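You operate a simulated robot arm through the tools that you are given. There is no shell and no other tool. Be economical: measure what you need, move in short steps, check, and stop when the job is done.

Carry out the task below with a simulated robot arm. There is one attempt and no reset: what you move stays moved.

JOB
Fill the kettle from the water jug to the 2 cup line and boil it.
Fine: lid shut before you switch on, jug back, wait for it to click off. Set down upright: water jug.

Only the result counts: the job must be done as asked and must still hold three seconds after the hand-in. Knocking over, shifting, dropping, spilling or breaking anything else fails it. A push-on lid holds only when it is set on centred and level and pressed home; a screw cap is set on level and turned clockwise until tight.

ROBOT AND FRAMES
A 7-joint arm with a two-finger parallel gripper, fixed in place. Base frame: the origin is at the foot of the arm, x ahead of it, y to its left, z up; the work surface is at about z = 860. Lengths are in mm, angles in degrees, forces in N, time in s.
With the tool pointing down near the work surface it reaches from about 100 to 880 mm from the base axis. Its first joint turns from -115.0 to 115.0 degrees. Payload 3.91 kg.
Tool frame: the origin (TCP) lies between the finger pads and is the grasp point; the fingertips stand 30 mm ahead of it; z points along the fingers, y is the line along which they close. The gripper opens to 110 mm. The fingers are 20 mm wide and 10 mm thick; the gripper's body (48 by 112 mm) begins 55 mm behind the TCP.
Orientation is that of the tool frame in the base frame, as a unit quaternion [w, x, y, z]. With the fingers straight down and closing along the base's y, the tool's x points along the base's -x, its y along +y and its z along -z.

CONTROLS
- The arm moves only by the tool servo_tool. Its argument "moves" is a list of rows, each an object (a shift or turn left out is 0, a gripper value left out holds the last) with "linear": the shift along the tool's x, y, z in mm, a list of three; "dr": the turn, a rotation vector about the tool's x, y, z in degrees, a list of three; "gripper": the gripper command, from -1 (shut) to 1 (fully open), values between in proportion. In form: [{"linear": [x, y, z], "dr": [rx, ry, rz], "gripper": gripper}, ...]. A call has 1 to 8 rows; each row is the pose to reach, as a shift and turn from the pose commanded when the call began, along the tool's axes at that moment. Each row takes 0.2 s and may step no farther than 50 mm and 8.6 degrees from the row before; otherwise, or with a gripper value out of range, the whole call is refused. A pose out of reach is approached as far as the arm can. The call stops where the force on the tool passes 40 N (or 10 N more than at its start, if that is more) or the arm is blocked; 0.2 s more then pass. The fingers move at their own pace (about 153 mm/s each) and stop on an object; they squeeze with about 38 N. The grip force told is the motor's: it shows also when the fingers shut on nothing. Time passes only in rows, and 0.2 s behind the last, so rows that repeat a pose let the fingers close. It gives the time, the measured TCP pose, the force on the tool (base axes), the opening and the grip force at its end, in the units of the frame above (readings bear some noise), with the torque about the TCP (base axes, N m) and any sound that the robot's microphone picked up.
- Cameras (640 x 400 px; columns grow to the right, rows downward): "scene" is fixed at [402.7, -649.3, 1742.9]; the picture's right is [0.95, -0.32, 0.00], its down [-0.20, -0.59, -0.78] and it looks along [0.25, 0.74, -0.63] (base axes); focal length 335 px, centre (320, 200). "wrist" rides on the gripper at [72, 17, -103] in the tool frame; the picture's right is [-0.23, 0.97, 0.00], its down [-0.76, -0.18, -0.62] and it looks along [-0.61, -0.14, 0.78] (tool axes); focal length 222 px, centre (320, 200). There is no depth. A picture from a camera that has moved, and an enlarged one, comes with that camera's place and axes in the base frame and with its lens.
- capture(camera): a new picture of that camera. It takes no simulated time.
- move_column(by): slides the trunk up (or, below 0, down) by that many mm; the arm rides with it, the base frame stays. It gives what a move gives, with no picture.
- close_up(camera, box): a new picture of the part [left, top, right, bottom] of that camera's present view, enlarged. It takes no simulated time.
- sign_off(): hands the job in; it is judged then, once.

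Go step by step. Nothing tells you positions but the pictures and the camera data: compare them with the known pose of the tool, close in by small moves and look again before you grip or let go. The budget is 120 turns and 76 pictures, counting those below and the enlarged ones. Unless the task says otherwise, let go and move clear before handing in, and close with one line.

The tools are called after "Request:" as name(argument=value, ...) on one line, values as JSON. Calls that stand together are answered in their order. servo_tool: Moves the arm, as the interface text tells. Its arguments: {"type":"object","properties":{"moves":{"type":"array","items":{"type":"object","properties":{"linear":{"type":"array","items":{"type":"number"}},"dr":{"type":"array","items":{"type":"number"}},"gripper":{"type":"number"}}}}},"required":["moves"]} The other tools are called the same way: move_column (by) slides the trunk up or down; capture (camera) takes a picture; close_up (camera, box) takes an enlarged picture of a part of a camera's view; sign_off () hands the job in.

At the start:

```text
clock: 0.0
ee_pos: [551.9, 67.9, 1348.4]
orientation: [-0.001, 0.0, 1.0, 0.0]
contact_force: [-0.8, 0.4, 0.1]
torque: [0.01, 0.0, -0.02]
width: 109.9
gripper_force: 0.0
trunk travel left (down, up): [-925.0, 65.0]
```

scene: 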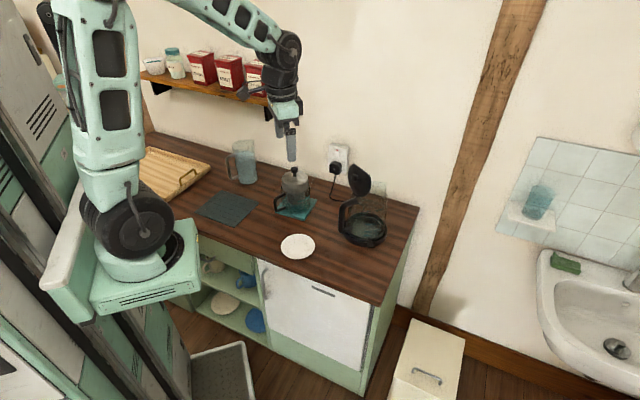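
wrist: 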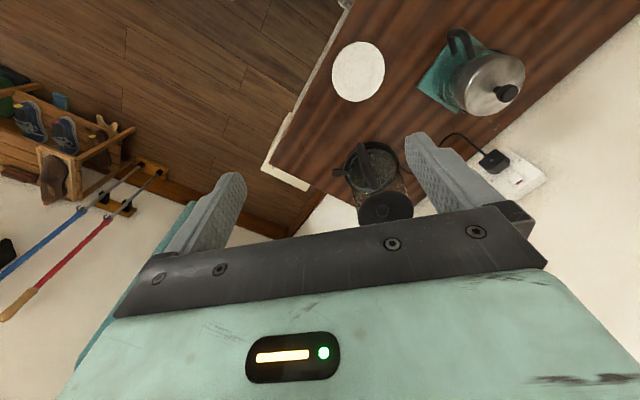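

I see a counter with a jug (left, with water), a stovetop-like pot on a trivet, and an electric kettle with its lid open near the right end. I'll look closer first.

Request:
close_up(camera="scene", box=[320, 140, 420, 260])

Request:
close_up(camera="scene", box=[200, 120, 340, 230])

```text
3.33 times, centred on (370, 200) of scene
camera zoom: at [402.7, -649.3, 1742.9], right [0.95, -0.32, 0.0], down [-0.2, -0.59, -0.78], along [0.25, 0.74, -0.63], focal length 1117 px, centre (153, 200)
```

zoom: 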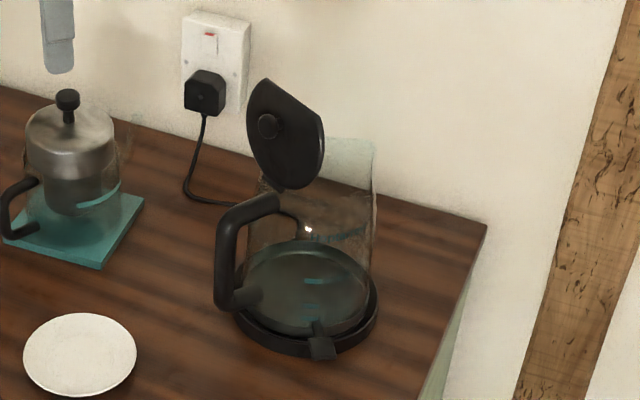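

```text
3.64 times, centred on (270, 175) of scene
camera zoom: at [402.7, -649.3, 1742.9], right [0.95, -0.32, 0.0], down [-0.2, -0.59, -0.78], along [0.25, 0.74, -0.63], focal length 1218 px, centre (502, 291)
```

zoom: 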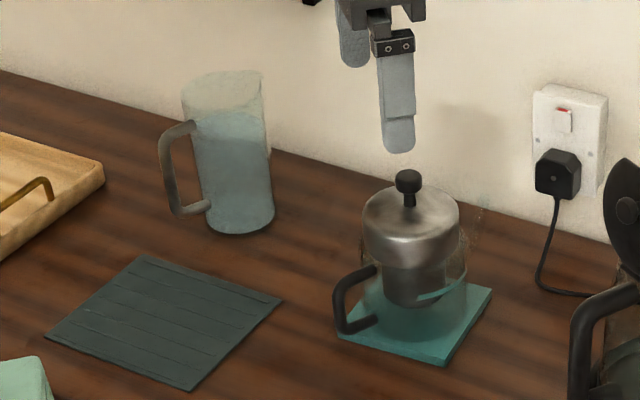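

The kettle (open lid, handle to the left, black lever at its foot) is near (850,150), and the water jug is near (490,620). I want a horizontal grasp with the wrist camera on top, so I'll first test the roll range while moving over the counter.

Request:
servo_tool(moves=[{"linear": [15, 25, 0], "dr": [0, 0, -8.5]}, {"linear": [30, 50, 0], "dr": [0, 0, -17]}, {"linear": [45, 75, 0], "dr": [0, 0, -25.5]}, {"linear": [60, 100, 0], "dr": [0, 0, -34]}, {"linear": [75, 125, 0], "dr": [0, 0, -42.5]}, {"linear": [90, 150, 0], "dr": [0, 0, -51]}, {"linear": [105, 175, 0], "dr": [0, 0, -59.5]}, {"linear": [120, 200, 0], "dr": [0, 0, -68]}])

```text
clock: 1.8
ee_pos: [432.1, 268.2, 1349.3]
orientation: [0.0, -0.56, 0.828, 0.001]
contact_force: [-0.2, -0.3, -0.3]
torque: [0.01, 0.03, -0.01]
width: 110.1
gripper_force: 0.1
trunk travel left (down, up): [-925.0, 65.0]
```

The tool has turned as asked. From here the camera should look toward the jug.

Request:
capture(camera="wrist")

Request:
servo_tool(moves=[{"dr": [0, 0, -8.5]}, {"dr": [0, 0, -17]}, {"dr": [0, 0, -25.5]}, {"dr": [0, 0, -34]}, {"dr": [0, 0, -42.5]}, {"dr": [0, 0, -51]}, {"dr": [0, 0, -59.5]}, {"dr": [0, 0, -68]}])

```text
71 pictures are left
camera wrist: at [388.6, 206.1, 1452.8], right [-0.82, 0.57, 0.0], down [0.45, 0.64, 0.62], along [0.36, 0.51, -0.78], focal length 222 px, centre (320, 200)
```

wrist: 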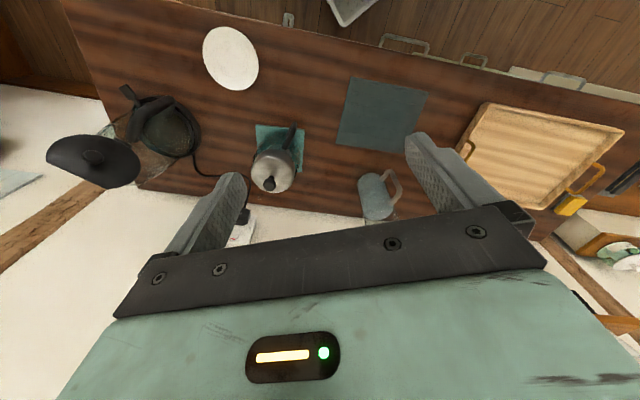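

```text
clock: 3.6
ee_pos: [431.6, 268.2, 1349.4]
orientation: [-0.001, 0.927, -0.374, 0.0]
contact_force: [0.5, -0.5, 0.4]
torque: [0.01, 0.04, -0.02]
width: 110.0
gripper_force: 0.1
trunk travel left (down, up): [-925.0, 65.0]
```

The roll goes further without trouble. I'll finish turning so the tool's x faces the wall, then look again.

Request:
servo_tool(moves=[{"dr": [0, 0, -8.5]}, {"dr": [0, 0, -17]}, {"dr": [0, 0, -25.5]}, {"dr": [0, 0, -34]}, {"dr": [0, 0, -42.5]}, {"dr": [0, 0, -51]}, {"dr": [0, 0, -59.5]}, {"dr": [0, 0, -68]}])

```text
clock: 5.4
ee_pos: [432.0, 268.6, 1349.9]
orientation: [-0.001, 0.978, 0.21, 0.0]
contact_force: [-0.3, -0.7, -1.1]
torque: [-0.03, 0.0, -0.02]
width: 110.1
gripper_force: 0.0
trunk travel left (down, up): [-925.0, 65.0]
```

Request:
servo_tool(moves=[{"dr": [0, 0, -7]}, {"dr": [0, 0, -14]}, {"dr": [0, 0, -21]}])

Request:
servo_tool(moves=[{"dr": [0, 8.5, 0]}, {"dr": [0, 17, 0]}, {"dr": [0, 25.5, 0]}, {"dr": [0, 34, 0]}, {"dr": [0, 42.5, 0]}, {"dr": [0, 51, 0]}, {"dr": [0, 59.5, 0]}, {"dr": [0, 65, 0]}])

Request:
capture(camera="scene")

Request:
capture(camera="wrist")

```text
clock: 6.2
ee_pos: [430.1, 267.9, 1349.5]
orientation: [0.001, 0.923, 0.384, 0.0]
contact_force: [0.0, 0.1, 0.5]
torque: [0.0, 0.02, 0.03]
width: 110.0
gripper_force: 0.0
trunk travel left (down, up): [-925.0, 65.0]
```

```text
clock: 8.0
ee_pos: [431.4, 267.7, 1349.7]
orientation: [-0.206, 0.779, 0.322, 0.497]
contact_force: [-0.8, 0.3, -0.1]
torque: [0.01, 0.01, -0.01]
width: 109.9
gripper_force: 0.1
trunk travel left (down, up): [-925.0, 65.0]
```

```text
70 pictures are left
```

scene: 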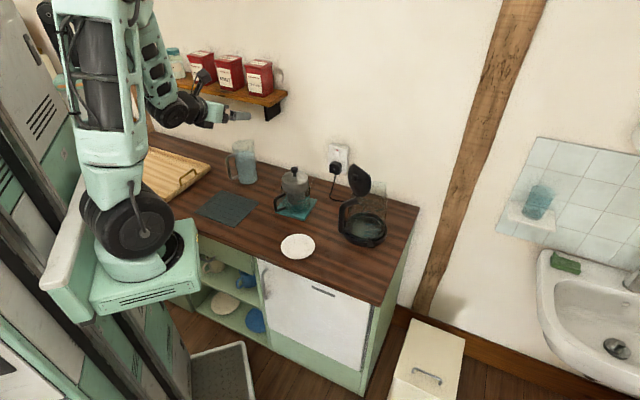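

```text
69 pictures are left
camera wrist: at [398.8, 210.2, 1459.5], right [0.62, -0.76, -0.21], down [-0.75, -0.5, -0.43], along [0.22, 0.42, -0.88], focal length 222 px, centre (320, 200)
```

wrist: 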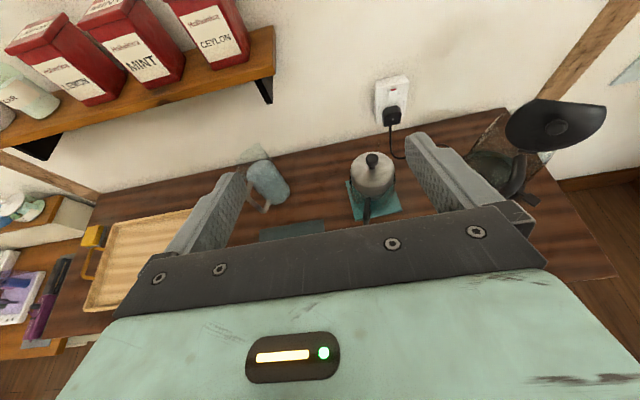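

The camera is now on top, and the jug and kettle are both in view ahead. I'll lower the trunk to bring the tool toward counter height.

Request:
move_column(by=-300)

Request:
capture(camera="wrist")

Request:
capture(camera="scene")

```text
clock: 11.0
ee_pos: [431.6, 266.2, 1048.7]
orientation: [-0.205, 0.779, 0.323, 0.496]
contact_force: [-0.1, -0.5, -0.5]
torque: [0.0, -0.01, -0.01]
width: 110.0
gripper_force: 0.0
trunk travel left (down, up): [-625.0, 365.0]
```

```text
68 pictures are left
camera wrist: at [399.2, 210.4, 1159.7], right [0.62, -0.76, -0.21], down [-0.75, -0.5, -0.43], along [0.22, 0.42, -0.88], focal length 222 px, centre (320, 200)
```

wrist: 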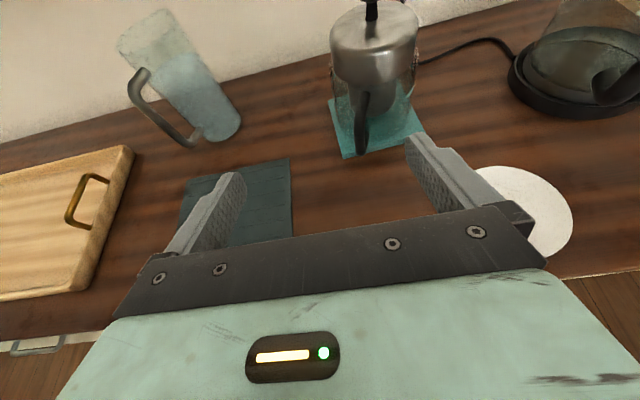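

```text
67 pictures are left
```

scene: 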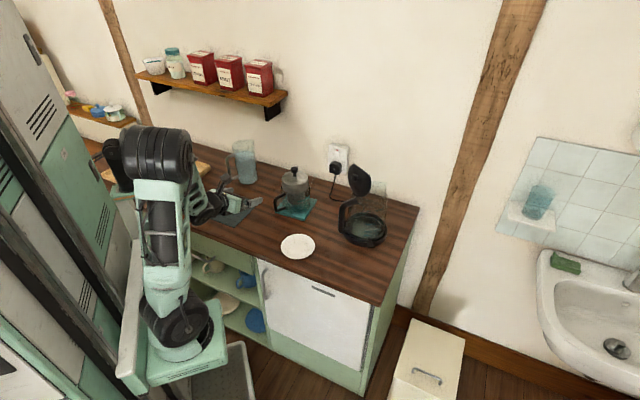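

I need the jug's exact shape, so I'll enlarge the wrist view of the jug and of the kettle.

Request:
close_up(camera="wrist", box=[90, 0, 270, 150])

Request:
close_up(camera="scene", box=[215, 130, 275, 190])

Request:
close_up(camera="scene", box=[330, 155, 400, 255])

```text
2.67 times, centred on (180, 75) of wrist
camera zoom: at [399.2, 210.4, 1159.7], right [0.62, -0.76, -0.21], down [-0.75, -0.5, -0.43], along [0.22, 0.42, -0.88], focal length 592 px, centre (693, 533)
```

zoom: 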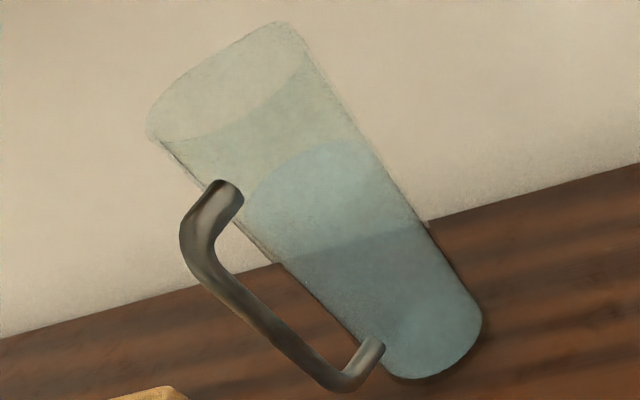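

```text
6.67 times, centred on (245, 160) of scene
camera zoom: at [402.7, -649.3, 1742.9], right [0.95, -0.32, 0.0], down [-0.2, -0.59, -0.78], along [0.25, 0.74, -0.63], focal length 2234 px, centre (820, 467)
```

zoom: 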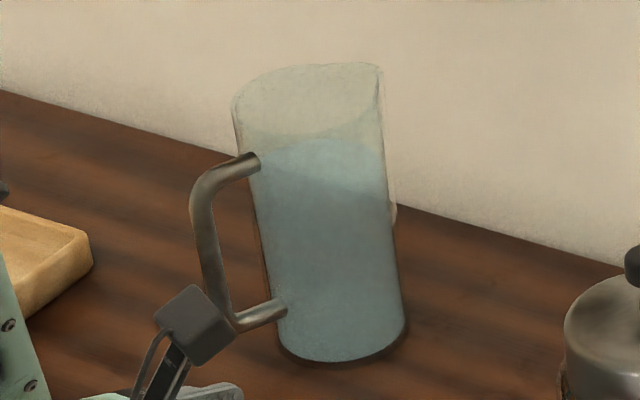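

```text
4.00 times, centred on (365, 205) of scene
camera zoom: at [402.7, -649.3, 1742.9], right [0.95, -0.32, 0.0], down [-0.2, -0.59, -0.78], along [0.25, 0.74, -0.63], focal length 1340 px, centre (140, 180)
```

zoom: 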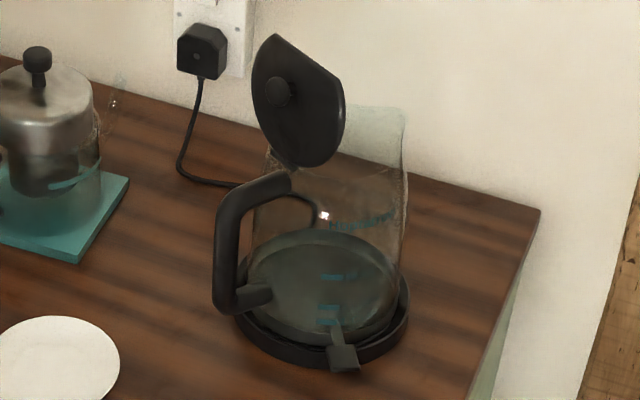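

The jug has its handle roughly toward -x and its spout toward +x, and the kettle shows level marks on the camera-facing side. I'll zoom further on those.

Request:
close_up(camera="scene", box=[352, 205, 392, 245])

Request:
close_up(camera="wrist", box=[480, 0, 640, 130])

```text
10.00 times, centred on (372, 225) of scene
camera zoom: at [402.7, -649.3, 1742.9], right [0.95, -0.32, 0.0], down [-0.2, -0.59, -0.78], along [0.25, 0.74, -0.63], focal length 3351 px, centre (-200, -50)
```

zoom: 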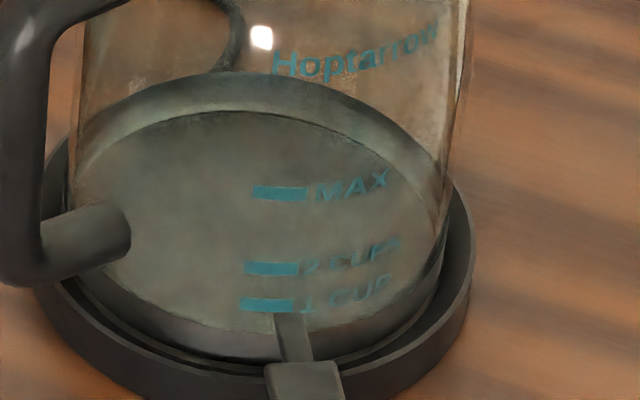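

```text
3.08 times, centred on (560, 65) of wrist
camera zoom: at [399.2, 210.4, 1159.7], right [0.62, -0.76, -0.21], down [-0.75, -0.5, -0.43], along [0.22, 0.42, -0.88], focal length 684 px, centre (-418, 615)
```

zoom: 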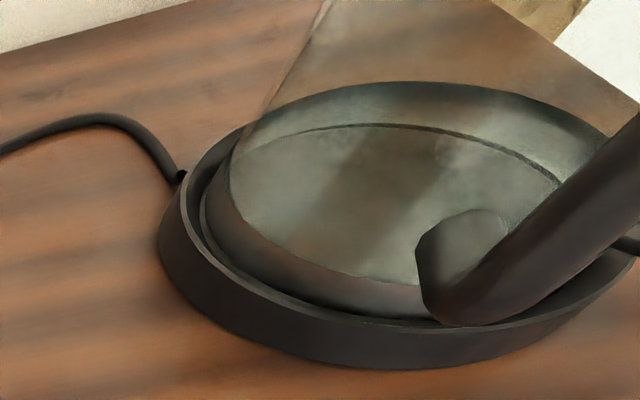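

Marks read 1 CUP, 2 CUPS, MAX, and the kettle is empty. Plan: horizontal tool facing +y, with one finger passing through the jug's handle loop, then pour by rolling. I'll level the tool first.

Request:
servo_tool(moves=[{"dr": [0, 8.4, 0]}, {"dr": [0, 16.8, 0]}, {"dr": [0, 25, 0]}])

Request:
servo_tool(moves=[{"dr": [8, 0, 0]}, {"dr": [16, 0, 0]}, {"dr": [24, 0, 0]}, {"dr": [32, 0, 0]}, {"dr": [40, 0, 0]}])

Request:
capture(camera="wrist")

```text
clock: 11.8
ee_pos: [440.1, 295.7, 1050.2]
orientation: [-0.271, 0.653, 0.27, 0.654]
contact_force: [-0.6, -0.2, 0.2]
torque: [0.0, 0.0, 0.0]
width: 109.8
gripper_force: 0.0
out of reach, approached as far as the arm can: row 1, 2, 3
trunk travel left (down, up): [-625.0, 365.0]
```

```text
clock: 13.0
ee_pos: [370.4, 338.3, 1026.9]
orientation: [-0.364, 0.609, 0.361, 0.605]
contact_force: [0.3, 0.1, -0.4]
torque: [-0.01, -0.02, 0.08]
width: 110.2
gripper_force: 0.2
out of reach, approached as far as the arm can: row 1, 2, 3, 4, 5
trunk travel left (down, up): [-625.0, 365.0]
```

```text
61 pictures are left
camera wrist: at [338.3, 237.4, 1100.5], right [0.86, -0.46, -0.23], down [-0.46, -0.46, -0.76], along [0.24, 0.76, -0.61], focal length 222 px, centre (320, 200)
```

wrist: 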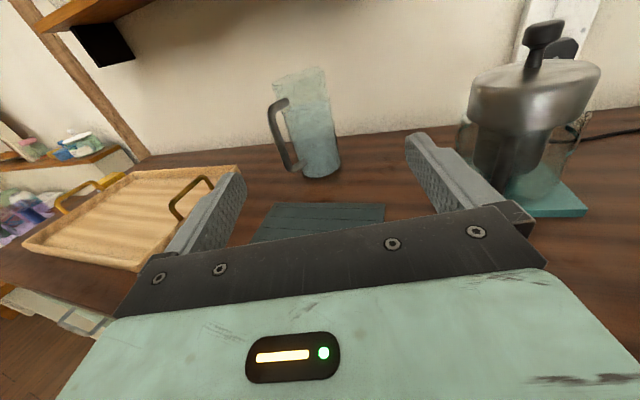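

Now the jug axis measures about (488,629) with the handle pointing near 168°. I'll move to a pre-grasp 130 mm short of it, facing about 79°, at z 945.

Request:
servo_tool(moves=[{"linear": [-16, 1, 38], "dr": [3.4, 0, 0]}, {"linear": [-32, 2, 75], "dr": [6.8, 0, 0]}, {"linear": [-48, 3, 113], "dr": [10.2, 0, 0]}, {"linear": [-65, 4, 150], "dr": [13.6, 0, 0]}, {"linear": [-82, 4, 188], "dr": [17, 0, 0], "gripper": 0.85}])

Request:
capture(camera="wrist")

```text
clock: 14.4
ee_pos: [422.5, 407.0, 997.0]
orientation: [-0.351, 0.638, 0.344, 0.593]
contact_force: [-1.6, 0.3, -0.7]
torque: [0.04, 0.02, 0.01]
width: 102.0
gripper_force: 0.1
out of reach, approached as far as the arm can: row 1, 2, 3, 4, 5
trunk travel left (down, up): [-625.0, 365.0]
stopped in row 5: the arm was blocked; the commanded pose is now the measured one
```

```text
60 pictures are left
camera wrist: at [388.8, 310.2, 1074.0], right [0.82, -0.51, -0.27], down [-0.52, -0.46, -0.72], along [0.24, 0.73, -0.64], focal length 222 px, centre (320, 200)
```

wrist: 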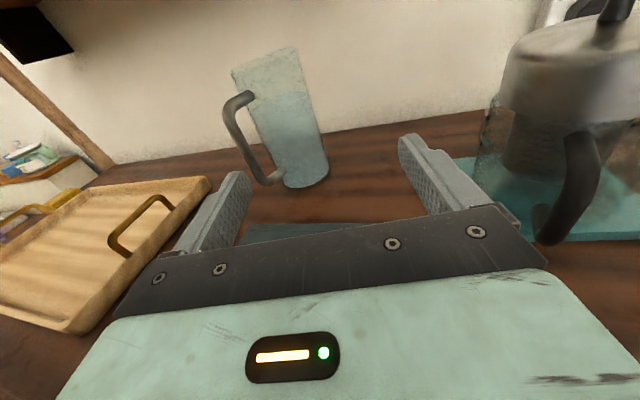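

The arm stopped early as blocked. I'll look at the scene to see why.

Request:
capture(camera="scene")

Request:
close_up(camera="scene", box=[90, 110, 270, 260])

```text
59 pictures are left
```

scene: 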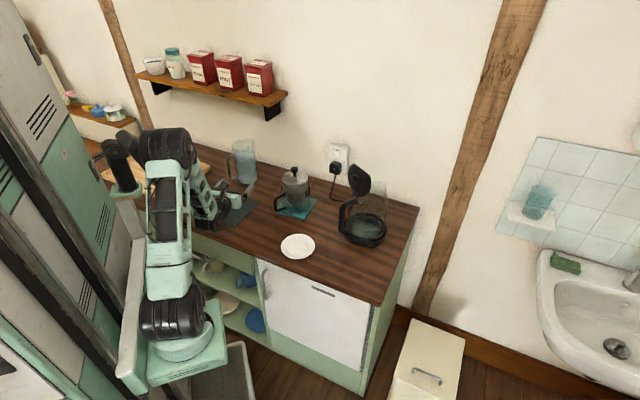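

```text
2.67 times, centred on (180, 185) of scene
camera zoom: at [402.7, -649.3, 1742.9], right [0.95, -0.32, 0.0], down [-0.2, -0.59, -0.78], along [0.25, 0.74, -0.63], focal length 894 px, centre (693, 240)
```

zoom: 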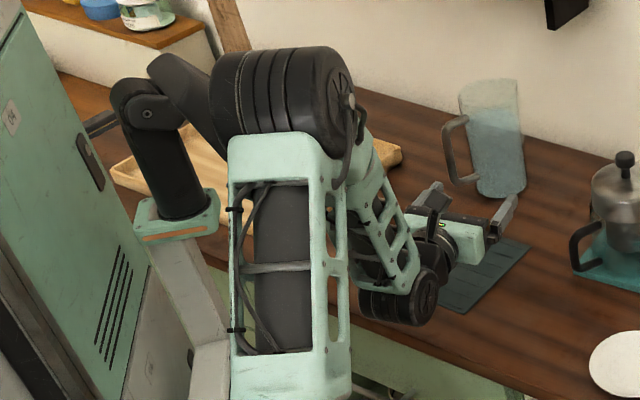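

The arm looks strongly folded here, with the elbow high and the wrist close in. Raising the trunk should unfold it, so I'll raise it and then move forward and down.

Request:
move_column(by=200)

Request:
servo_tool(moves=[{"linear": [-20, 0, 20]}, {"linear": [-45, 0, 40]}, {"linear": [-70, 0, 60]}, {"linear": [-95, 0, 80]}, {"linear": [-120, 0, 100]}])

```text
clock: 16.6
ee_pos: [422.4, 405.8, 1195.8]
orientation: [-0.351, 0.638, 0.344, 0.592]
contact_force: [-0.5, -0.2, -0.1]
torque: [0.0, -0.04, -0.01]
width: 102.0
gripper_force: 0.1
trunk travel left (down, up): [-825.0, 165.0]
```

```text
clock: 17.8
ee_pos: [462.6, 488.1, 1063.4]
orientation: [-0.351, 0.639, 0.351, 0.587]
contact_force: [0.4, -0.1, 0.4]
torque: [0.01, 0.04, 0.0]
width: 101.7
gripper_force: 0.0
trunk travel left (down, up): [-825.0, 165.0]
```

Request:
servo_tool(moves=[{"linear": [-39, -1, 6], "dr": [6.4, 1.2, -0.7]}, {"linear": [-78, -2, 13], "dr": [12.8, 2.4, -1.3]}, {"linear": [-117, -3, 19], "dr": [19.3, 3.6, -2]}])

Request:
capture(camera="wrist")

Request:
capture(camera="scene")

```text
clock: 18.6
ee_pos: [461.3, 501.1, 945.8]
orientation: [-0.454, 0.546, 0.444, 0.546]
contact_force: [0.5, -0.7, -0.6]
torque: [0.02, -0.03, -0.02]
width: 101.7
gripper_force: 0.1
trunk travel left (down, up): [-825.0, 165.0]
```

```text
57 pictures are left
camera wrist: at [459.6, 395.2, 1017.4], right [0.95, -0.19, -0.24], down [-0.3, -0.57, -0.77], along [0.01, 0.8, -0.6], focal length 222 px, centre (320, 200)
```

wrist: 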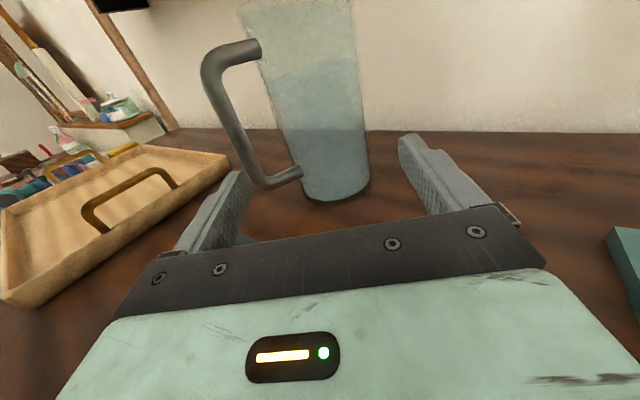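

```text
56 pictures are left
```

scene: 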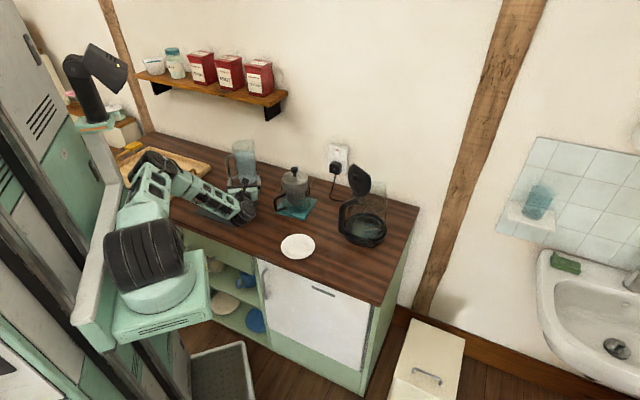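

The jug is centred between the fingers, with the handle loop open to the left finger. I'll advance 70 mm and check.

Request:
servo_tool(moves=[{"linear": [0, 0, 20]}, {"linear": [0, 0, 45]}, {"linear": [0, 0, 70]}])

Request:
capture(camera="wrist")

Request:
close_up(camera="scene", box=[210, 130, 280, 210])

```text
clock: 19.4
ee_pos: [476.2, 568.8, 946.4]
orientation: [-0.453, 0.547, 0.443, 0.547]
contact_force: [-1.1, -1.6, 0.0]
torque: [-0.02, 0.01, 0.17]
width: 101.8
gripper_force: 0.5
trunk travel left (down, up): [-825.0, 165.0]
```

```text
55 pictures are left
camera wrist: at [473.6, 462.4, 1018.8], right [0.95, -0.19, -0.24], down [-0.3, -0.57, -0.77], along [0.01, 0.8, -0.6], focal length 222 px, centre (320, 200)
```

wrist: 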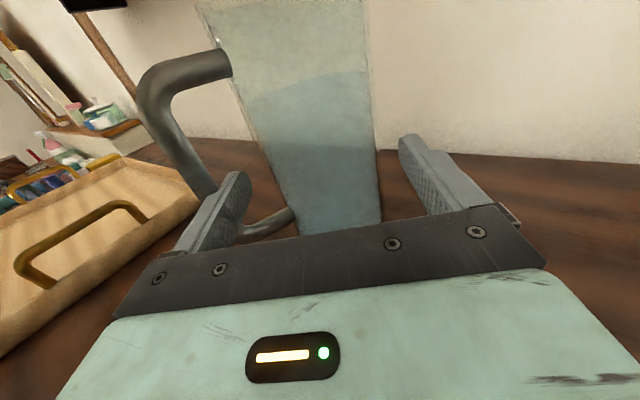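

```text
5.00 times, centred on (245, 170) of scene
camera zoom: at [402.7, -649.3, 1742.9], right [0.95, -0.32, 0.0], down [-0.2, -0.59, -0.78], along [0.25, 0.74, -0.63], focal length 1675 px, centre (695, 350)
```

zoom: 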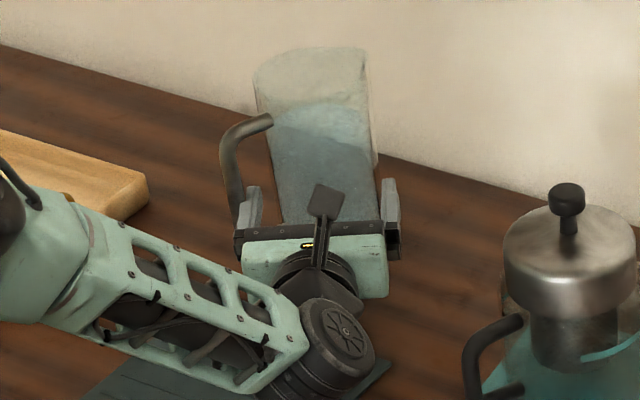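

The handle attachment shows the handle really points near 189°, so the spout is near 9°. The finger is still clear, so I'll swing the tool 16° about the jug's axis to face it squarely.

Request:
servo_tool(moves=[{"linear": [0, 5.6, 0.4], "dr": [5.3, 0, 0]}, {"linear": [0, 11.2, 1.3], "dr": [10.6, 0, 0]}, {"linear": [0, 16.8, 2.6], "dr": [16, 0, 0]}])

Request:
capture(camera="wrist")

```text
clock: 20.2
ee_pos: [492.3, 569.7, 946.3]
orientation: [0.525, -0.478, -0.515, -0.479]
contact_force: [-0.4, 0.4, -0.7]
torque: [0.03, 0.0, 0.02]
width: 101.5
gripper_force: 0.1
trunk travel left (down, up): [-825.0, 165.0]
```

```text
53 pictures are left
camera wrist: at [518.0, 466.7, 1018.1], right [0.97, 0.08, -0.24], down [-0.13, -0.63, -0.77], along [-0.21, 0.77, -0.6], focal length 222 px, centre (320, 200)
```

wrist: 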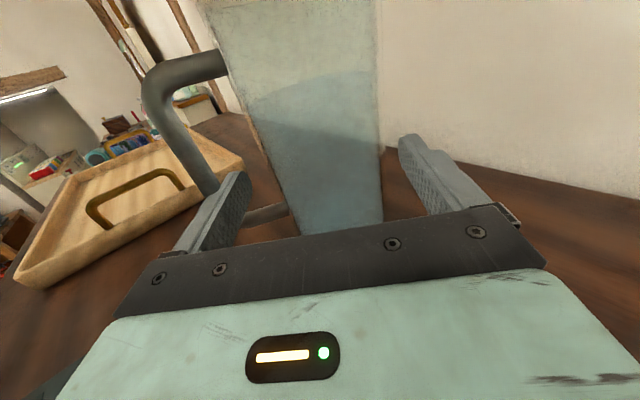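

Squared up and centred; the left finger heads into the loop. I'll advance to the jug's axis.

Request:
servo_tool(moves=[{"linear": [0, 1, 15]}, {"linear": [0, 1, 30]}, {"linear": [0, 1, 45]}, {"linear": [0, 1, 59]}])

Request:
capture(camera="wrist")

Request:
close_up(camera="scene", box=[210, 130, 280, 210])

```text
clock: 21.2
ee_pos: [488.2, 630.6, 947.3]
orientation: [0.524, -0.479, -0.514, -0.481]
contact_force: [-0.3, 0.5, -0.3]
torque: [0.0, 0.03, -0.03]
width: 101.7
gripper_force: 0.0
trunk travel left (down, up): [-825.0, 165.0]
```

```text
52 pictures are left
camera wrist: at [515.0, 527.0, 1019.1], right [0.97, 0.08, -0.24], down [-0.13, -0.63, -0.77], along [-0.21, 0.77, -0.6], focal length 222 px, centre (320, 200)
```

wrist: 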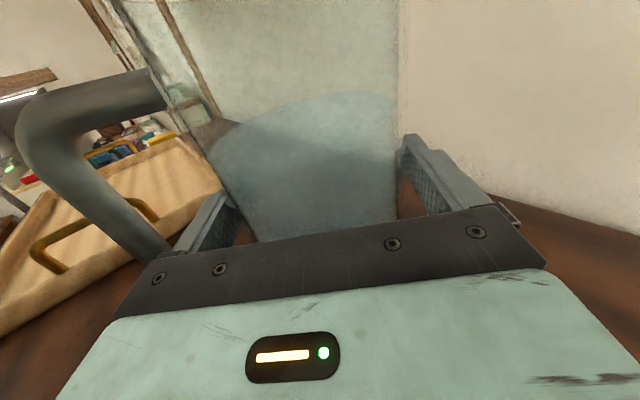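

```text
5.00 times, centred on (245, 170) of scene
camera zoom: at [402.7, -649.3, 1742.9], right [0.95, -0.32, 0.0], down [-0.2, -0.59, -0.78], along [0.25, 0.74, -0.63], focal length 1675 px, centre (695, 350)
```

zoom: 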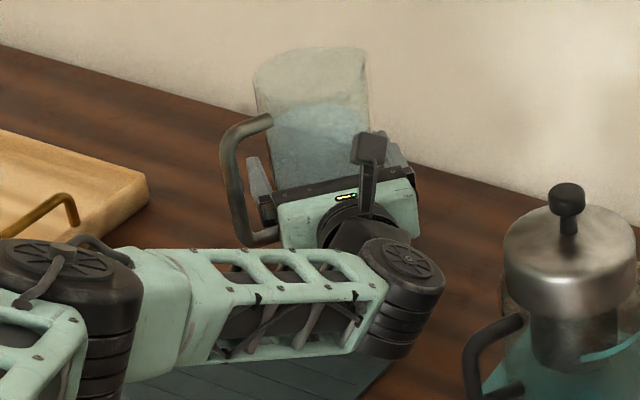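

The finger is through the loop with no contact. I'll close the gripper now.

Request:
servo_tool(moves=[{"gripper": 0.7}, {"gripper": 0.5}, {"gripper": -1}, {"gripper": -1}])

Request:
servo_tool(moves=[{"linear": [5, 0, 0]}, {"linear": [15, 0, 0]}, {"linear": [30, 0, 0]}, {"linear": [30, 0, 0]}])

Request:
capture(camera="wrist")

```text
clock: 22.2
ee_pos: [489.1, 631.3, 946.3]
orientation: [0.525, -0.478, -0.516, -0.479]
contact_force: [-1.9, 2.1, 0.3]
torque: [0.17, -0.36, 0.1]
width: 89.1
gripper_force: 37.3
trunk travel left (down, up): [-825.0, 165.0]
```

```text
clock: 23.2
ee_pos: [489.1, 629.5, 976.9]
orientation: [0.525, -0.478, -0.516, -0.479]
contact_force: [-0.4, -0.4, -10.5]
torque: [0.02, -0.13, 0.02]
width: 88.7
gripper_force: 38.0
trunk travel left (down, up): [-825.0, 165.0]
```

```text
50 pictures are left
camera wrist: at [515.5, 526.4, 1048.8], right [0.97, 0.08, -0.24], down [-0.13, -0.63, -0.77], along [-0.21, 0.77, -0.6], focal length 222 px, centre (320, 200)
```

wrist: 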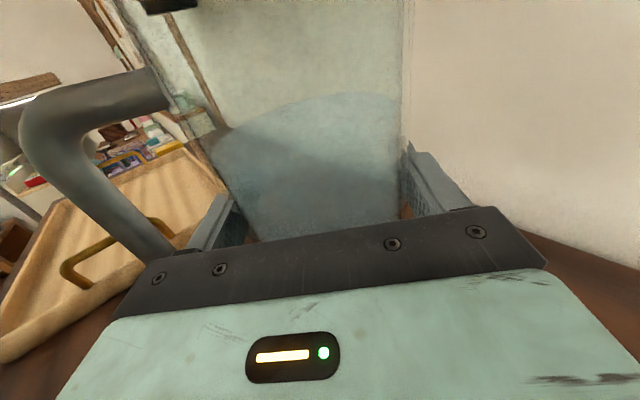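

The jug is held and lifted (about 1.07 kg). I'll raise it and pull back away from the wall.

Request:
servo_tool(moves=[{"linear": [25, 0, -8]}, {"linear": [50, 0, -25]}, {"linear": [75, 0, -45]}, {"linear": [100, 0, -65]}, {"linear": [125, 0, -85]}, {"linear": [150, 0, -105]}, {"linear": [175, 0, -125]}, {"linear": [200, 0, -140]}])

```text
clock: 25.0
ee_pos: [504.7, 485.0, 1178.0]
orientation: [0.524, -0.48, -0.513, -0.481]
contact_force: [-0.8, 1.2, -10.8]
torque: [0.09, -0.18, -0.02]
width: 88.0
gripper_force: 38.3
trunk travel left (down, up): [-825.0, 165.0]
```

Request:
servo_tool(moves=[{"linear": [0, 15, -18], "dr": [-8, 0, 0]}, {"linear": [0, 38, -42], "dr": [-16, 0, 0]}, {"linear": [0, 62, -65], "dr": [-24, 0, 0]}, {"linear": [0, 86, -88], "dr": [-32, 0, 0]}, {"linear": [0, 110, -110], "dr": [-40, 0, 0]}, {"linear": [0, 134, -132], "dr": [-48, 0, 0]}, {"linear": [0, 158, -152], "dr": [-56, 0, 0]}, {"linear": [0, 181, -171], "dr": [-64, 0, 0]}])

Request:
capture(camera="wrist")

Request:
capture(camera="scene")

```text
clock: 26.5
ee_pos: [669.1, 323.3, 1120.5]
orientation: [-0.233, 0.644, 0.3, 0.664]
contact_force: [4.8, -3.0, 19.6]
torque: [0.96, 0.1, -0.21]
width: 89.8
gripper_force: 38.0
out of reach, approached as far as the arm can: row 5, 6
trunk travel left (down, up): [-825.0, 165.0]
stopped in row 7: the force on the tool passed its limit at 107 N (the readings are from after the stop); the commanded pose is now the measured one
```

```text
49 pictures are left
camera wrist: at [603.3, 243.4, 1195.4], right [0.69, -0.71, -0.13], down [-0.52, -0.37, -0.77], along [0.5, 0.6, -0.63], focal length 222 px, centre (320, 200)
```

wrist: 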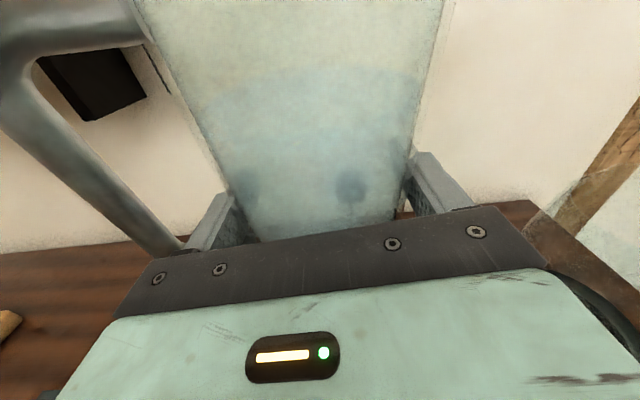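

```text
48 pictures are left
```

scene: 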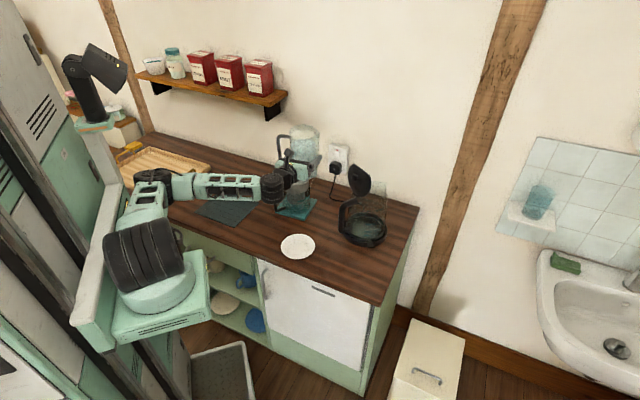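

The arm sagged out of its reach and the jug touched the cafetière's knob. I'll lift straight up at once with the trunk, then inspect.

Request:
move_column(by=80)

Request:
close_up(camera="scene", box=[250, 110, 350, 230])

```text
clock: 27.7
ee_pos: [669.9, 323.7, 1194.3]
orientation: [-0.231, 0.647, 0.304, 0.66]
contact_force: [0.4, -0.2, -11.0]
torque: [-0.06, -0.14, 0.01]
width: 87.2
gripper_force: 38.4
trunk travel left (down, up): [-905.0, 85.0]
```

```text
3.33 times, centred on (300, 170) of scene
camera zoom: at [402.7, -649.3, 1742.9], right [0.95, -0.32, 0.0], down [-0.2, -0.59, -0.78], along [0.25, 0.74, -0.63], focal length 1117 px, centre (387, 300)
```

zoom: 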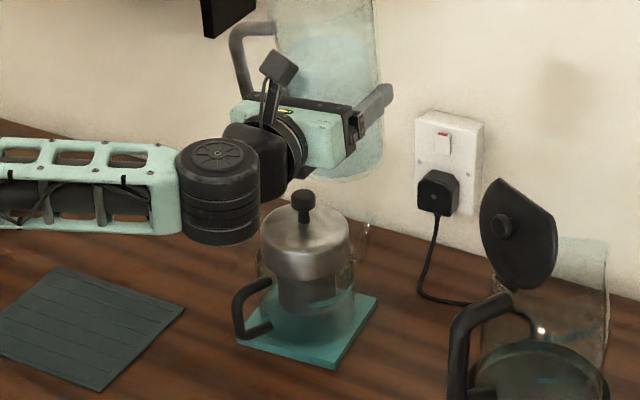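

The cafetière seems unmoved. Now I check how the jug sits in the grip.

Request:
capture(camera="wrist")

Request:
close_up(camera="scene", box=[260, 80, 340, 180])

```text
46 pictures are left
camera wrist: at [604.4, 245.0, 1271.1], right [0.69, -0.71, -0.13], down [-0.53, -0.38, -0.76], along [0.49, 0.59, -0.63], focal length 222 px, centre (320, 200)
```

wrist: 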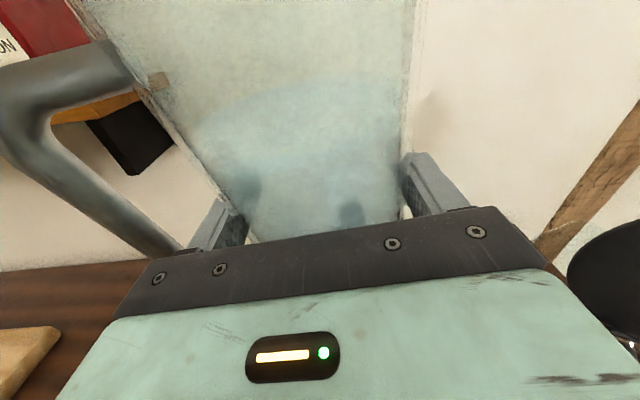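

```text
4.00 times, centred on (300, 130) of scene
camera zoom: at [402.7, -649.3, 1742.9], right [0.95, -0.32, 0.0], down [-0.2, -0.59, -0.78], along [0.25, 0.74, -0.63], focal length 1340 px, centre (400, 480)
```

zoom: 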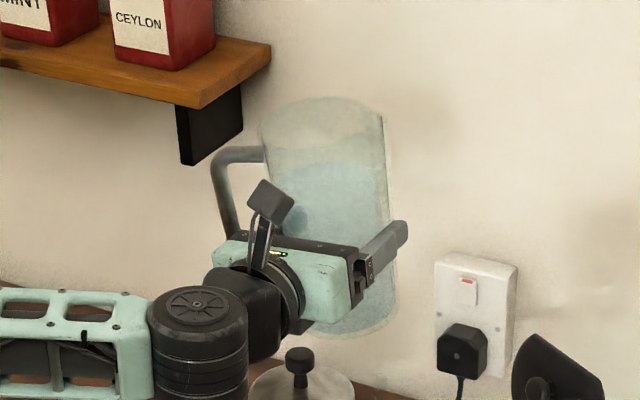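

The jug is still firmly held, slid up about 20 mm in the grip and leaning 6°. I'll level it and continue the yaw in small monitored steps.

Request:
servo_tool(moves=[{"dr": [-3, 0, 2.9]}, {"dr": [-6, 1.3, 5.8]}, {"dr": [-12, 1.3, 5.8]}])

```text
clock: 28.5
ee_pos: [673.6, 320.8, 1193.0]
orientation: [-0.195, 0.675, 0.194, 0.684]
contact_force: [-0.2, 0.5, -10.2]
torque: [-0.07, -0.11, 0.01]
width: 87.3
gripper_force: 37.6
trunk travel left (down, up): [-905.0, 85.0]
```

Request:
servo_tool(moves=[{"linear": [0, 18, 14], "dr": [-8, 0, 0]}, {"linear": [0, 36, 28], "dr": [-16, 0, 0]}, {"linear": [0, 54, 42], "dr": [-24, 0, 0]}, {"linear": [0, 72, 57], "dr": [-30, 0, 0]}])

Request:
capture(camera="scene")

Request:
capture(camera="wrist")

```text
clock: 29.5
ee_pos: [757.7, 294.4, 1197.5]
orientation: [-0.018, 0.703, 0.013, 0.71]
contact_force: [-0.9, 0.4, -10.0]
torque: [-0.12, -0.05, 0.01]
width: 87.2
gripper_force: 38.3
trunk travel left (down, up): [-905.0, 85.0]
```

```text
44 pictures are left
```

scene: 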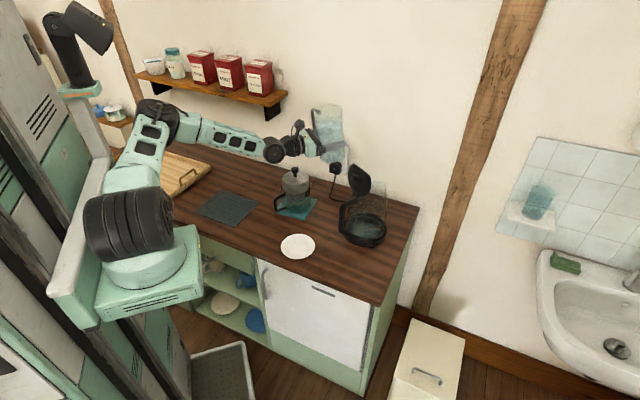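

```text
43 pictures are left
camera wrist: at [654.7, 271.8, 1268.0], right [0.04, -0.97, -0.23], down [-0.62, 0.16, -0.77], along [0.78, 0.18, -0.6], focal length 222 px, centre (320, 200)
```

wrist: 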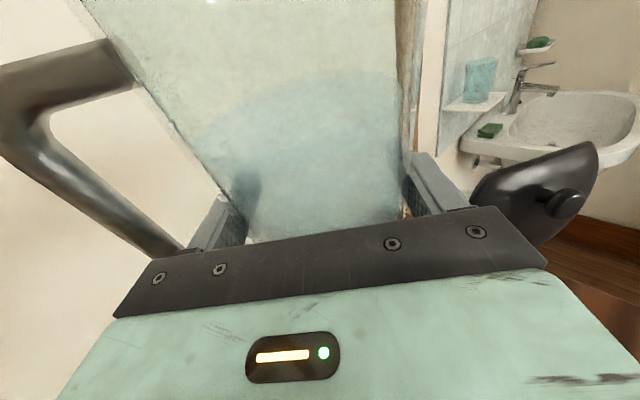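

Level and facing +x beside the kettle. I'll move out to beside the kettle opening, still high, and check reach.

Request:
servo_tool(moves=[{"linear": [0, 2, 24]}, {"linear": [0, 4, 48], "dr": [-1.5, 0, 0]}, {"linear": [0, 5, 72], "dr": [-2.5, 0, 0]}, {"linear": [0, 6, 95], "dr": [-2.5, 0, 0]}])

Request:
close_up(camera="scene", box=[300, 90, 420, 250])

```text
clock: 30.5
ee_pos: [851.1, 292.4, 1196.6]
orientation: [-0.002, 0.703, -0.003, 0.711]
contact_force: [-0.2, 0.2, -10.0]
torque: [-0.18, -0.06, 0.04]
width: 87.2
gripper_force: 37.8
trunk travel left (down, up): [-905.0, 85.0]
```

```text
2.50 times, centred on (360, 170) of scene
camera zoom: at [402.7, -649.3, 1742.9], right [0.95, -0.32, 0.0], down [-0.2, -0.59, -0.78], along [0.25, 0.74, -0.63], focal length 838 px, centre (220, 275)
```

zoom: 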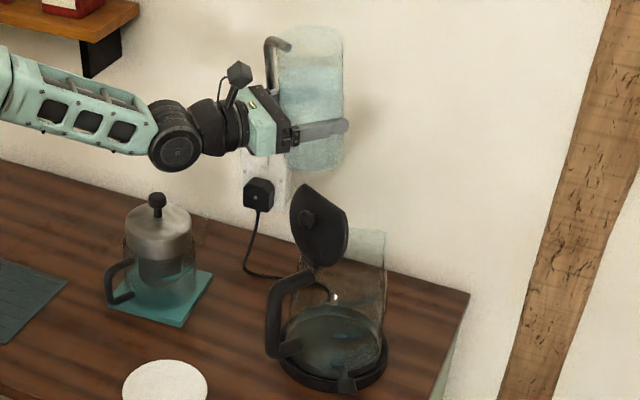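

Position agrees with the camera calibration. I'll lower to pouring height and roll to 35° — before any water can flow — then check clearance.

Request:
servo_tool(moves=[{"linear": [-22, 0, 0]}, {"linear": [-44, 0, 0]}, {"linear": [-66, 0, 0]}, {"linear": [-66, 0, 0], "dr": [0, 0, 7]}, {"linear": [-66, 0, 0], "dr": [0, 0, 14]}, {"linear": [-66, 0, 0], "dr": [0, 0, 21]}, {"linear": [-66, 0, 0], "dr": [0, 0, 28]}, {"linear": [-66, 0, 0], "dr": [0, 0, 35]}])

Request:
close_up(camera="scene", box=[310, 110, 420, 250])

Request:
capture(camera="wrist")

```text
clock: 32.3
ee_pos: [852.9, 293.2, 1130.8]
orientation: [-0.217, 0.669, -0.216, 0.677]
contact_force: [-1.0, 0.2, -10.1]
torque: [-0.09, -0.05, -0.03]
width: 87.3
gripper_force: 37.5
trunk travel left (down, up): [-905.0, 85.0]
```

```text
2.86 times, centred on (365, 180) of scene
camera zoom: at [402.7, -649.3, 1742.9], right [0.95, -0.32, 0.0], down [-0.2, -0.59, -0.78], along [0.25, 0.74, -0.63], focal length 957 px, centre (191, 257)
```

zoom: 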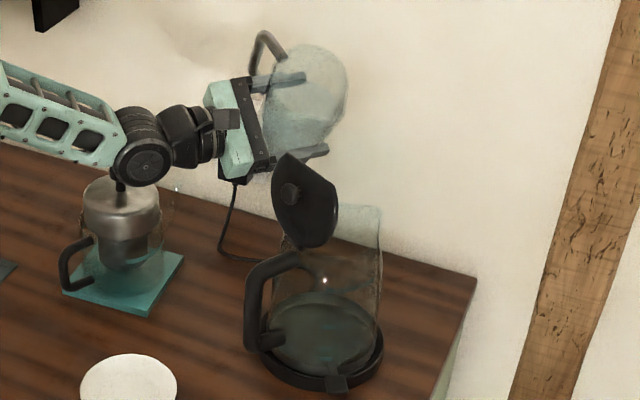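

```text
40 pictures are left
camera wrist: at [749.1, 235.8, 1179.5], right [0.01, -0.66, -0.75], down [-0.62, 0.59, -0.52], along [0.79, 0.47, -0.4], focal length 222 px, centre (320, 200)
```

wrist: 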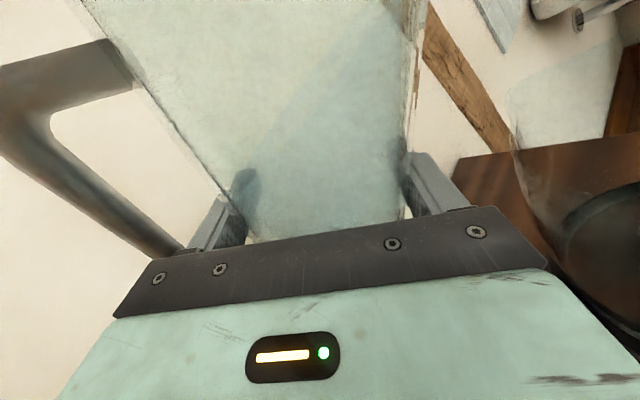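

Clear of the lid. I'll tilt further in small steps and watch the force on the tool (currently about -10.3 N; 2 cups ≈ 480 g means about -5.7 N).

Request:
servo_tool(moves=[{"dr": [0, 0, 5]}, {"dr": [0, 0, 10]}, {"dr": [0, 0, 14]}, {"dr": [0, 0, 14]}])

Request:
close_up(camera="scene", box=[310, 110, 420, 250])

```text
clock: 33.3
ee_pos: [852.3, 292.4, 1130.8]
orientation: [-0.297, 0.638, -0.296, 0.646]
contact_force: [0.0, 0.1, -10.2]
torque: [-0.07, -0.05, 0.01]
width: 87.4
gripper_force: 37.5
trunk travel left (down, up): [-905.0, 85.0]
```

```text
2.86 times, centred on (365, 180) of scene
camera zoom: at [402.7, -649.3, 1742.9], right [0.95, -0.32, 0.0], down [-0.2, -0.59, -0.78], along [0.25, 0.74, -0.63], focal length 957 px, centre (191, 257)
```

zoom: 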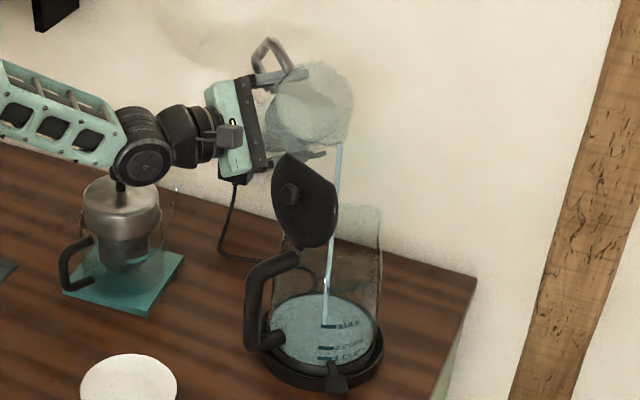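

Water is pouring and landing in the kettle. I'll check the level before any more time passes.

Request:
close_up(camera="scene", box=[352, 205, 392, 245])

```text
10.00 times, centred on (372, 225) of scene
camera zoom: at [402.7, -649.3, 1742.9], right [0.95, -0.32, 0.0], down [-0.2, -0.59, -0.78], along [0.25, 0.74, -0.63], focal length 3351 px, centre (-200, -50)
```

zoom: 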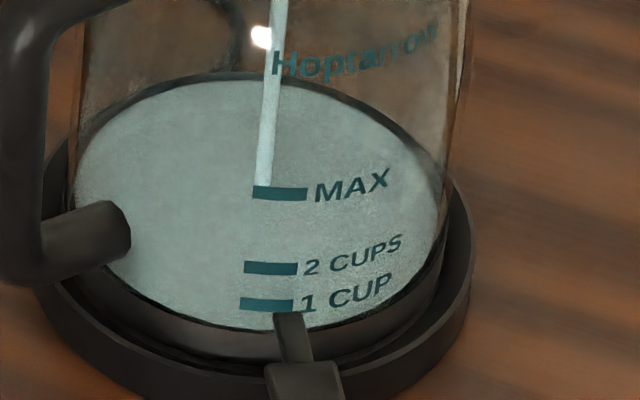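

Only a thin layer so far, and the stream lands inside. I'll hold this tilt for a short while.

Request:
servo_tool(moves=[{"dr": [0, 0, 0]}, {"dr": [0, 0, 0]}, {"dr": [0, 0, 0]}])

Request:
close_up(camera="scene", box=[340, 150, 400, 250])

```text
clock: 34.1
ee_pos: [852.7, 293.3, 1131.3]
orientation: [-0.297, 0.638, -0.295, 0.646]
contact_force: [-0.3, 0.1, -10.5]
torque: [-0.08, -0.05, -0.02]
width: 87.6
gripper_force: 38.1
trunk travel left (down, up): [-905.0, 85.0]
```

```text
4.00 times, centred on (370, 200) of scene
camera zoom: at [402.7, -649.3, 1742.9], right [0.95, -0.32, 0.0], down [-0.2, -0.59, -0.78], along [0.25, 0.74, -0.63], focal length 1340 px, centre (120, 200)
```

zoom: 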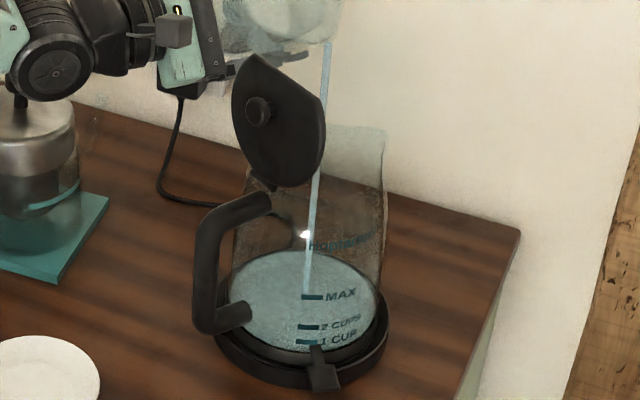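

Inflow is slow. I'll tilt 5° more and hold.

Request:
servo_tool(moves=[{"dr": [0, 0, 2.5]}, {"dr": [0, 0, 5]}, {"dr": [0, 0, 5]}, {"dr": [0, 0, 5]}])

Request:
close_up(camera="scene", box=[352, 205, 392, 245])

```text
clock: 35.1
ee_pos: [852.4, 293.1, 1130.9]
orientation: [-0.326, 0.625, -0.323, 0.632]
contact_force: [1.2, 0.1, -9.4]
torque: [-0.04, -0.04, -0.03]
width: 87.2
gripper_force: 38.4
trunk travel left (down, up): [-905.0, 85.0]
```

```text
10.00 times, centred on (372, 225) of scene
camera zoom: at [402.7, -649.3, 1742.9], right [0.95, -0.32, 0.0], down [-0.2, -0.59, -0.78], along [0.25, 0.74, -0.63], focal length 3351 px, centre (-200, -50)
```

zoom: 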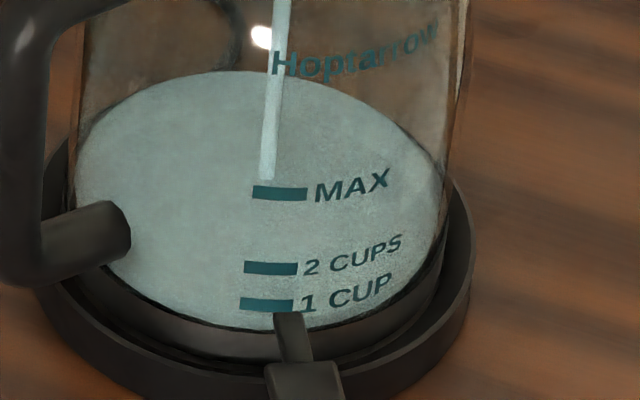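

Request:
servo_tool(moves=[{"dr": [0, 0, 2.5]}, {"dr": [0, 0, 5]}, {"dr": [0, 0, 5]}, {"dr": [0, 0, 5]}, {"dr": [0, 0, 5]}, {"dr": [0, 0, 5]}])

Request:
close_up(camera="scene", box=[340, 150, 400, 250])

```text
clock: 36.5
ee_pos: [852.5, 293.9, 1130.8]
orientation: [-0.353, 0.61, -0.349, 0.618]
contact_force: [-0.7, -0.6, -8.5]
torque: [-0.04, -0.06, -0.03]
width: 87.3
gripper_force: 38.5
trunk travel left (down, up): [-905.0, 85.0]
```

```text
4.00 times, centred on (370, 200) of scene
camera zoom: at [402.7, -649.3, 1742.9], right [0.95, -0.32, 0.0], down [-0.2, -0.59, -0.78], along [0.25, 0.74, -0.63], focal length 1340 px, centre (120, 200)
```

zoom: 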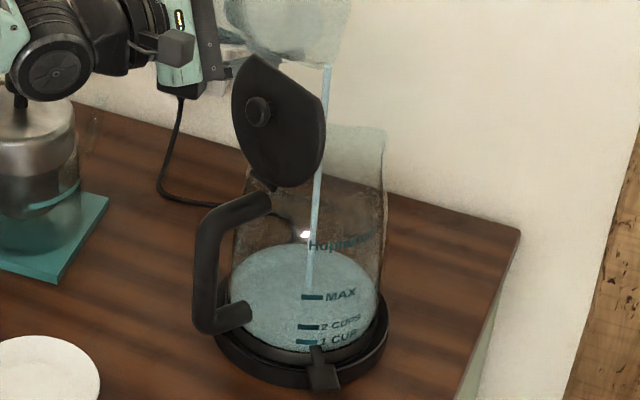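

Request:
servo_tool(moves=[{"dr": [0, 0, 2]}, {"dr": [0, 0, 4]}, {"dr": [0, 0, 4]}, {"dr": [0, 0, 4]}, {"dr": [0, 0, 4]}])

Request:
close_up(camera="scene", box=[352, 205, 392, 245])

```text
clock: 37.7
ee_pos: [852.1, 291.6, 1131.4]
orientation: [-0.374, 0.598, -0.371, 0.605]
contact_force: [0.5, -0.8, -7.7]
torque: [0.0, -0.03, 0.02]
width: 87.1
gripper_force: 38.2
trunk travel left (down, up): [-905.0, 85.0]
```

```text
10.00 times, centred on (372, 225) of scene
camera zoom: at [402.7, -649.3, 1742.9], right [0.95, -0.32, 0.0], down [-0.2, -0.59, -0.78], along [0.25, 0.74, -0.63], focal length 3351 px, centre (-200, -50)
```

zoom: 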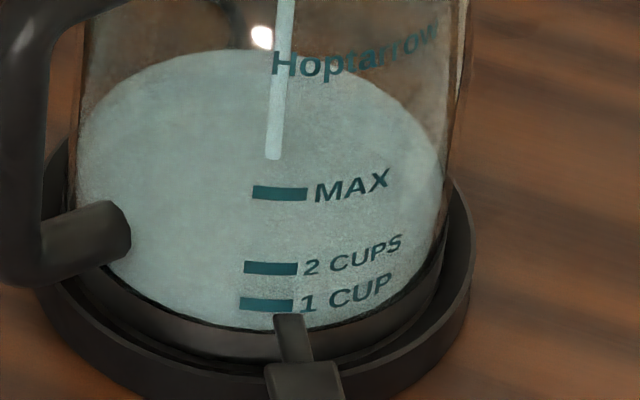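

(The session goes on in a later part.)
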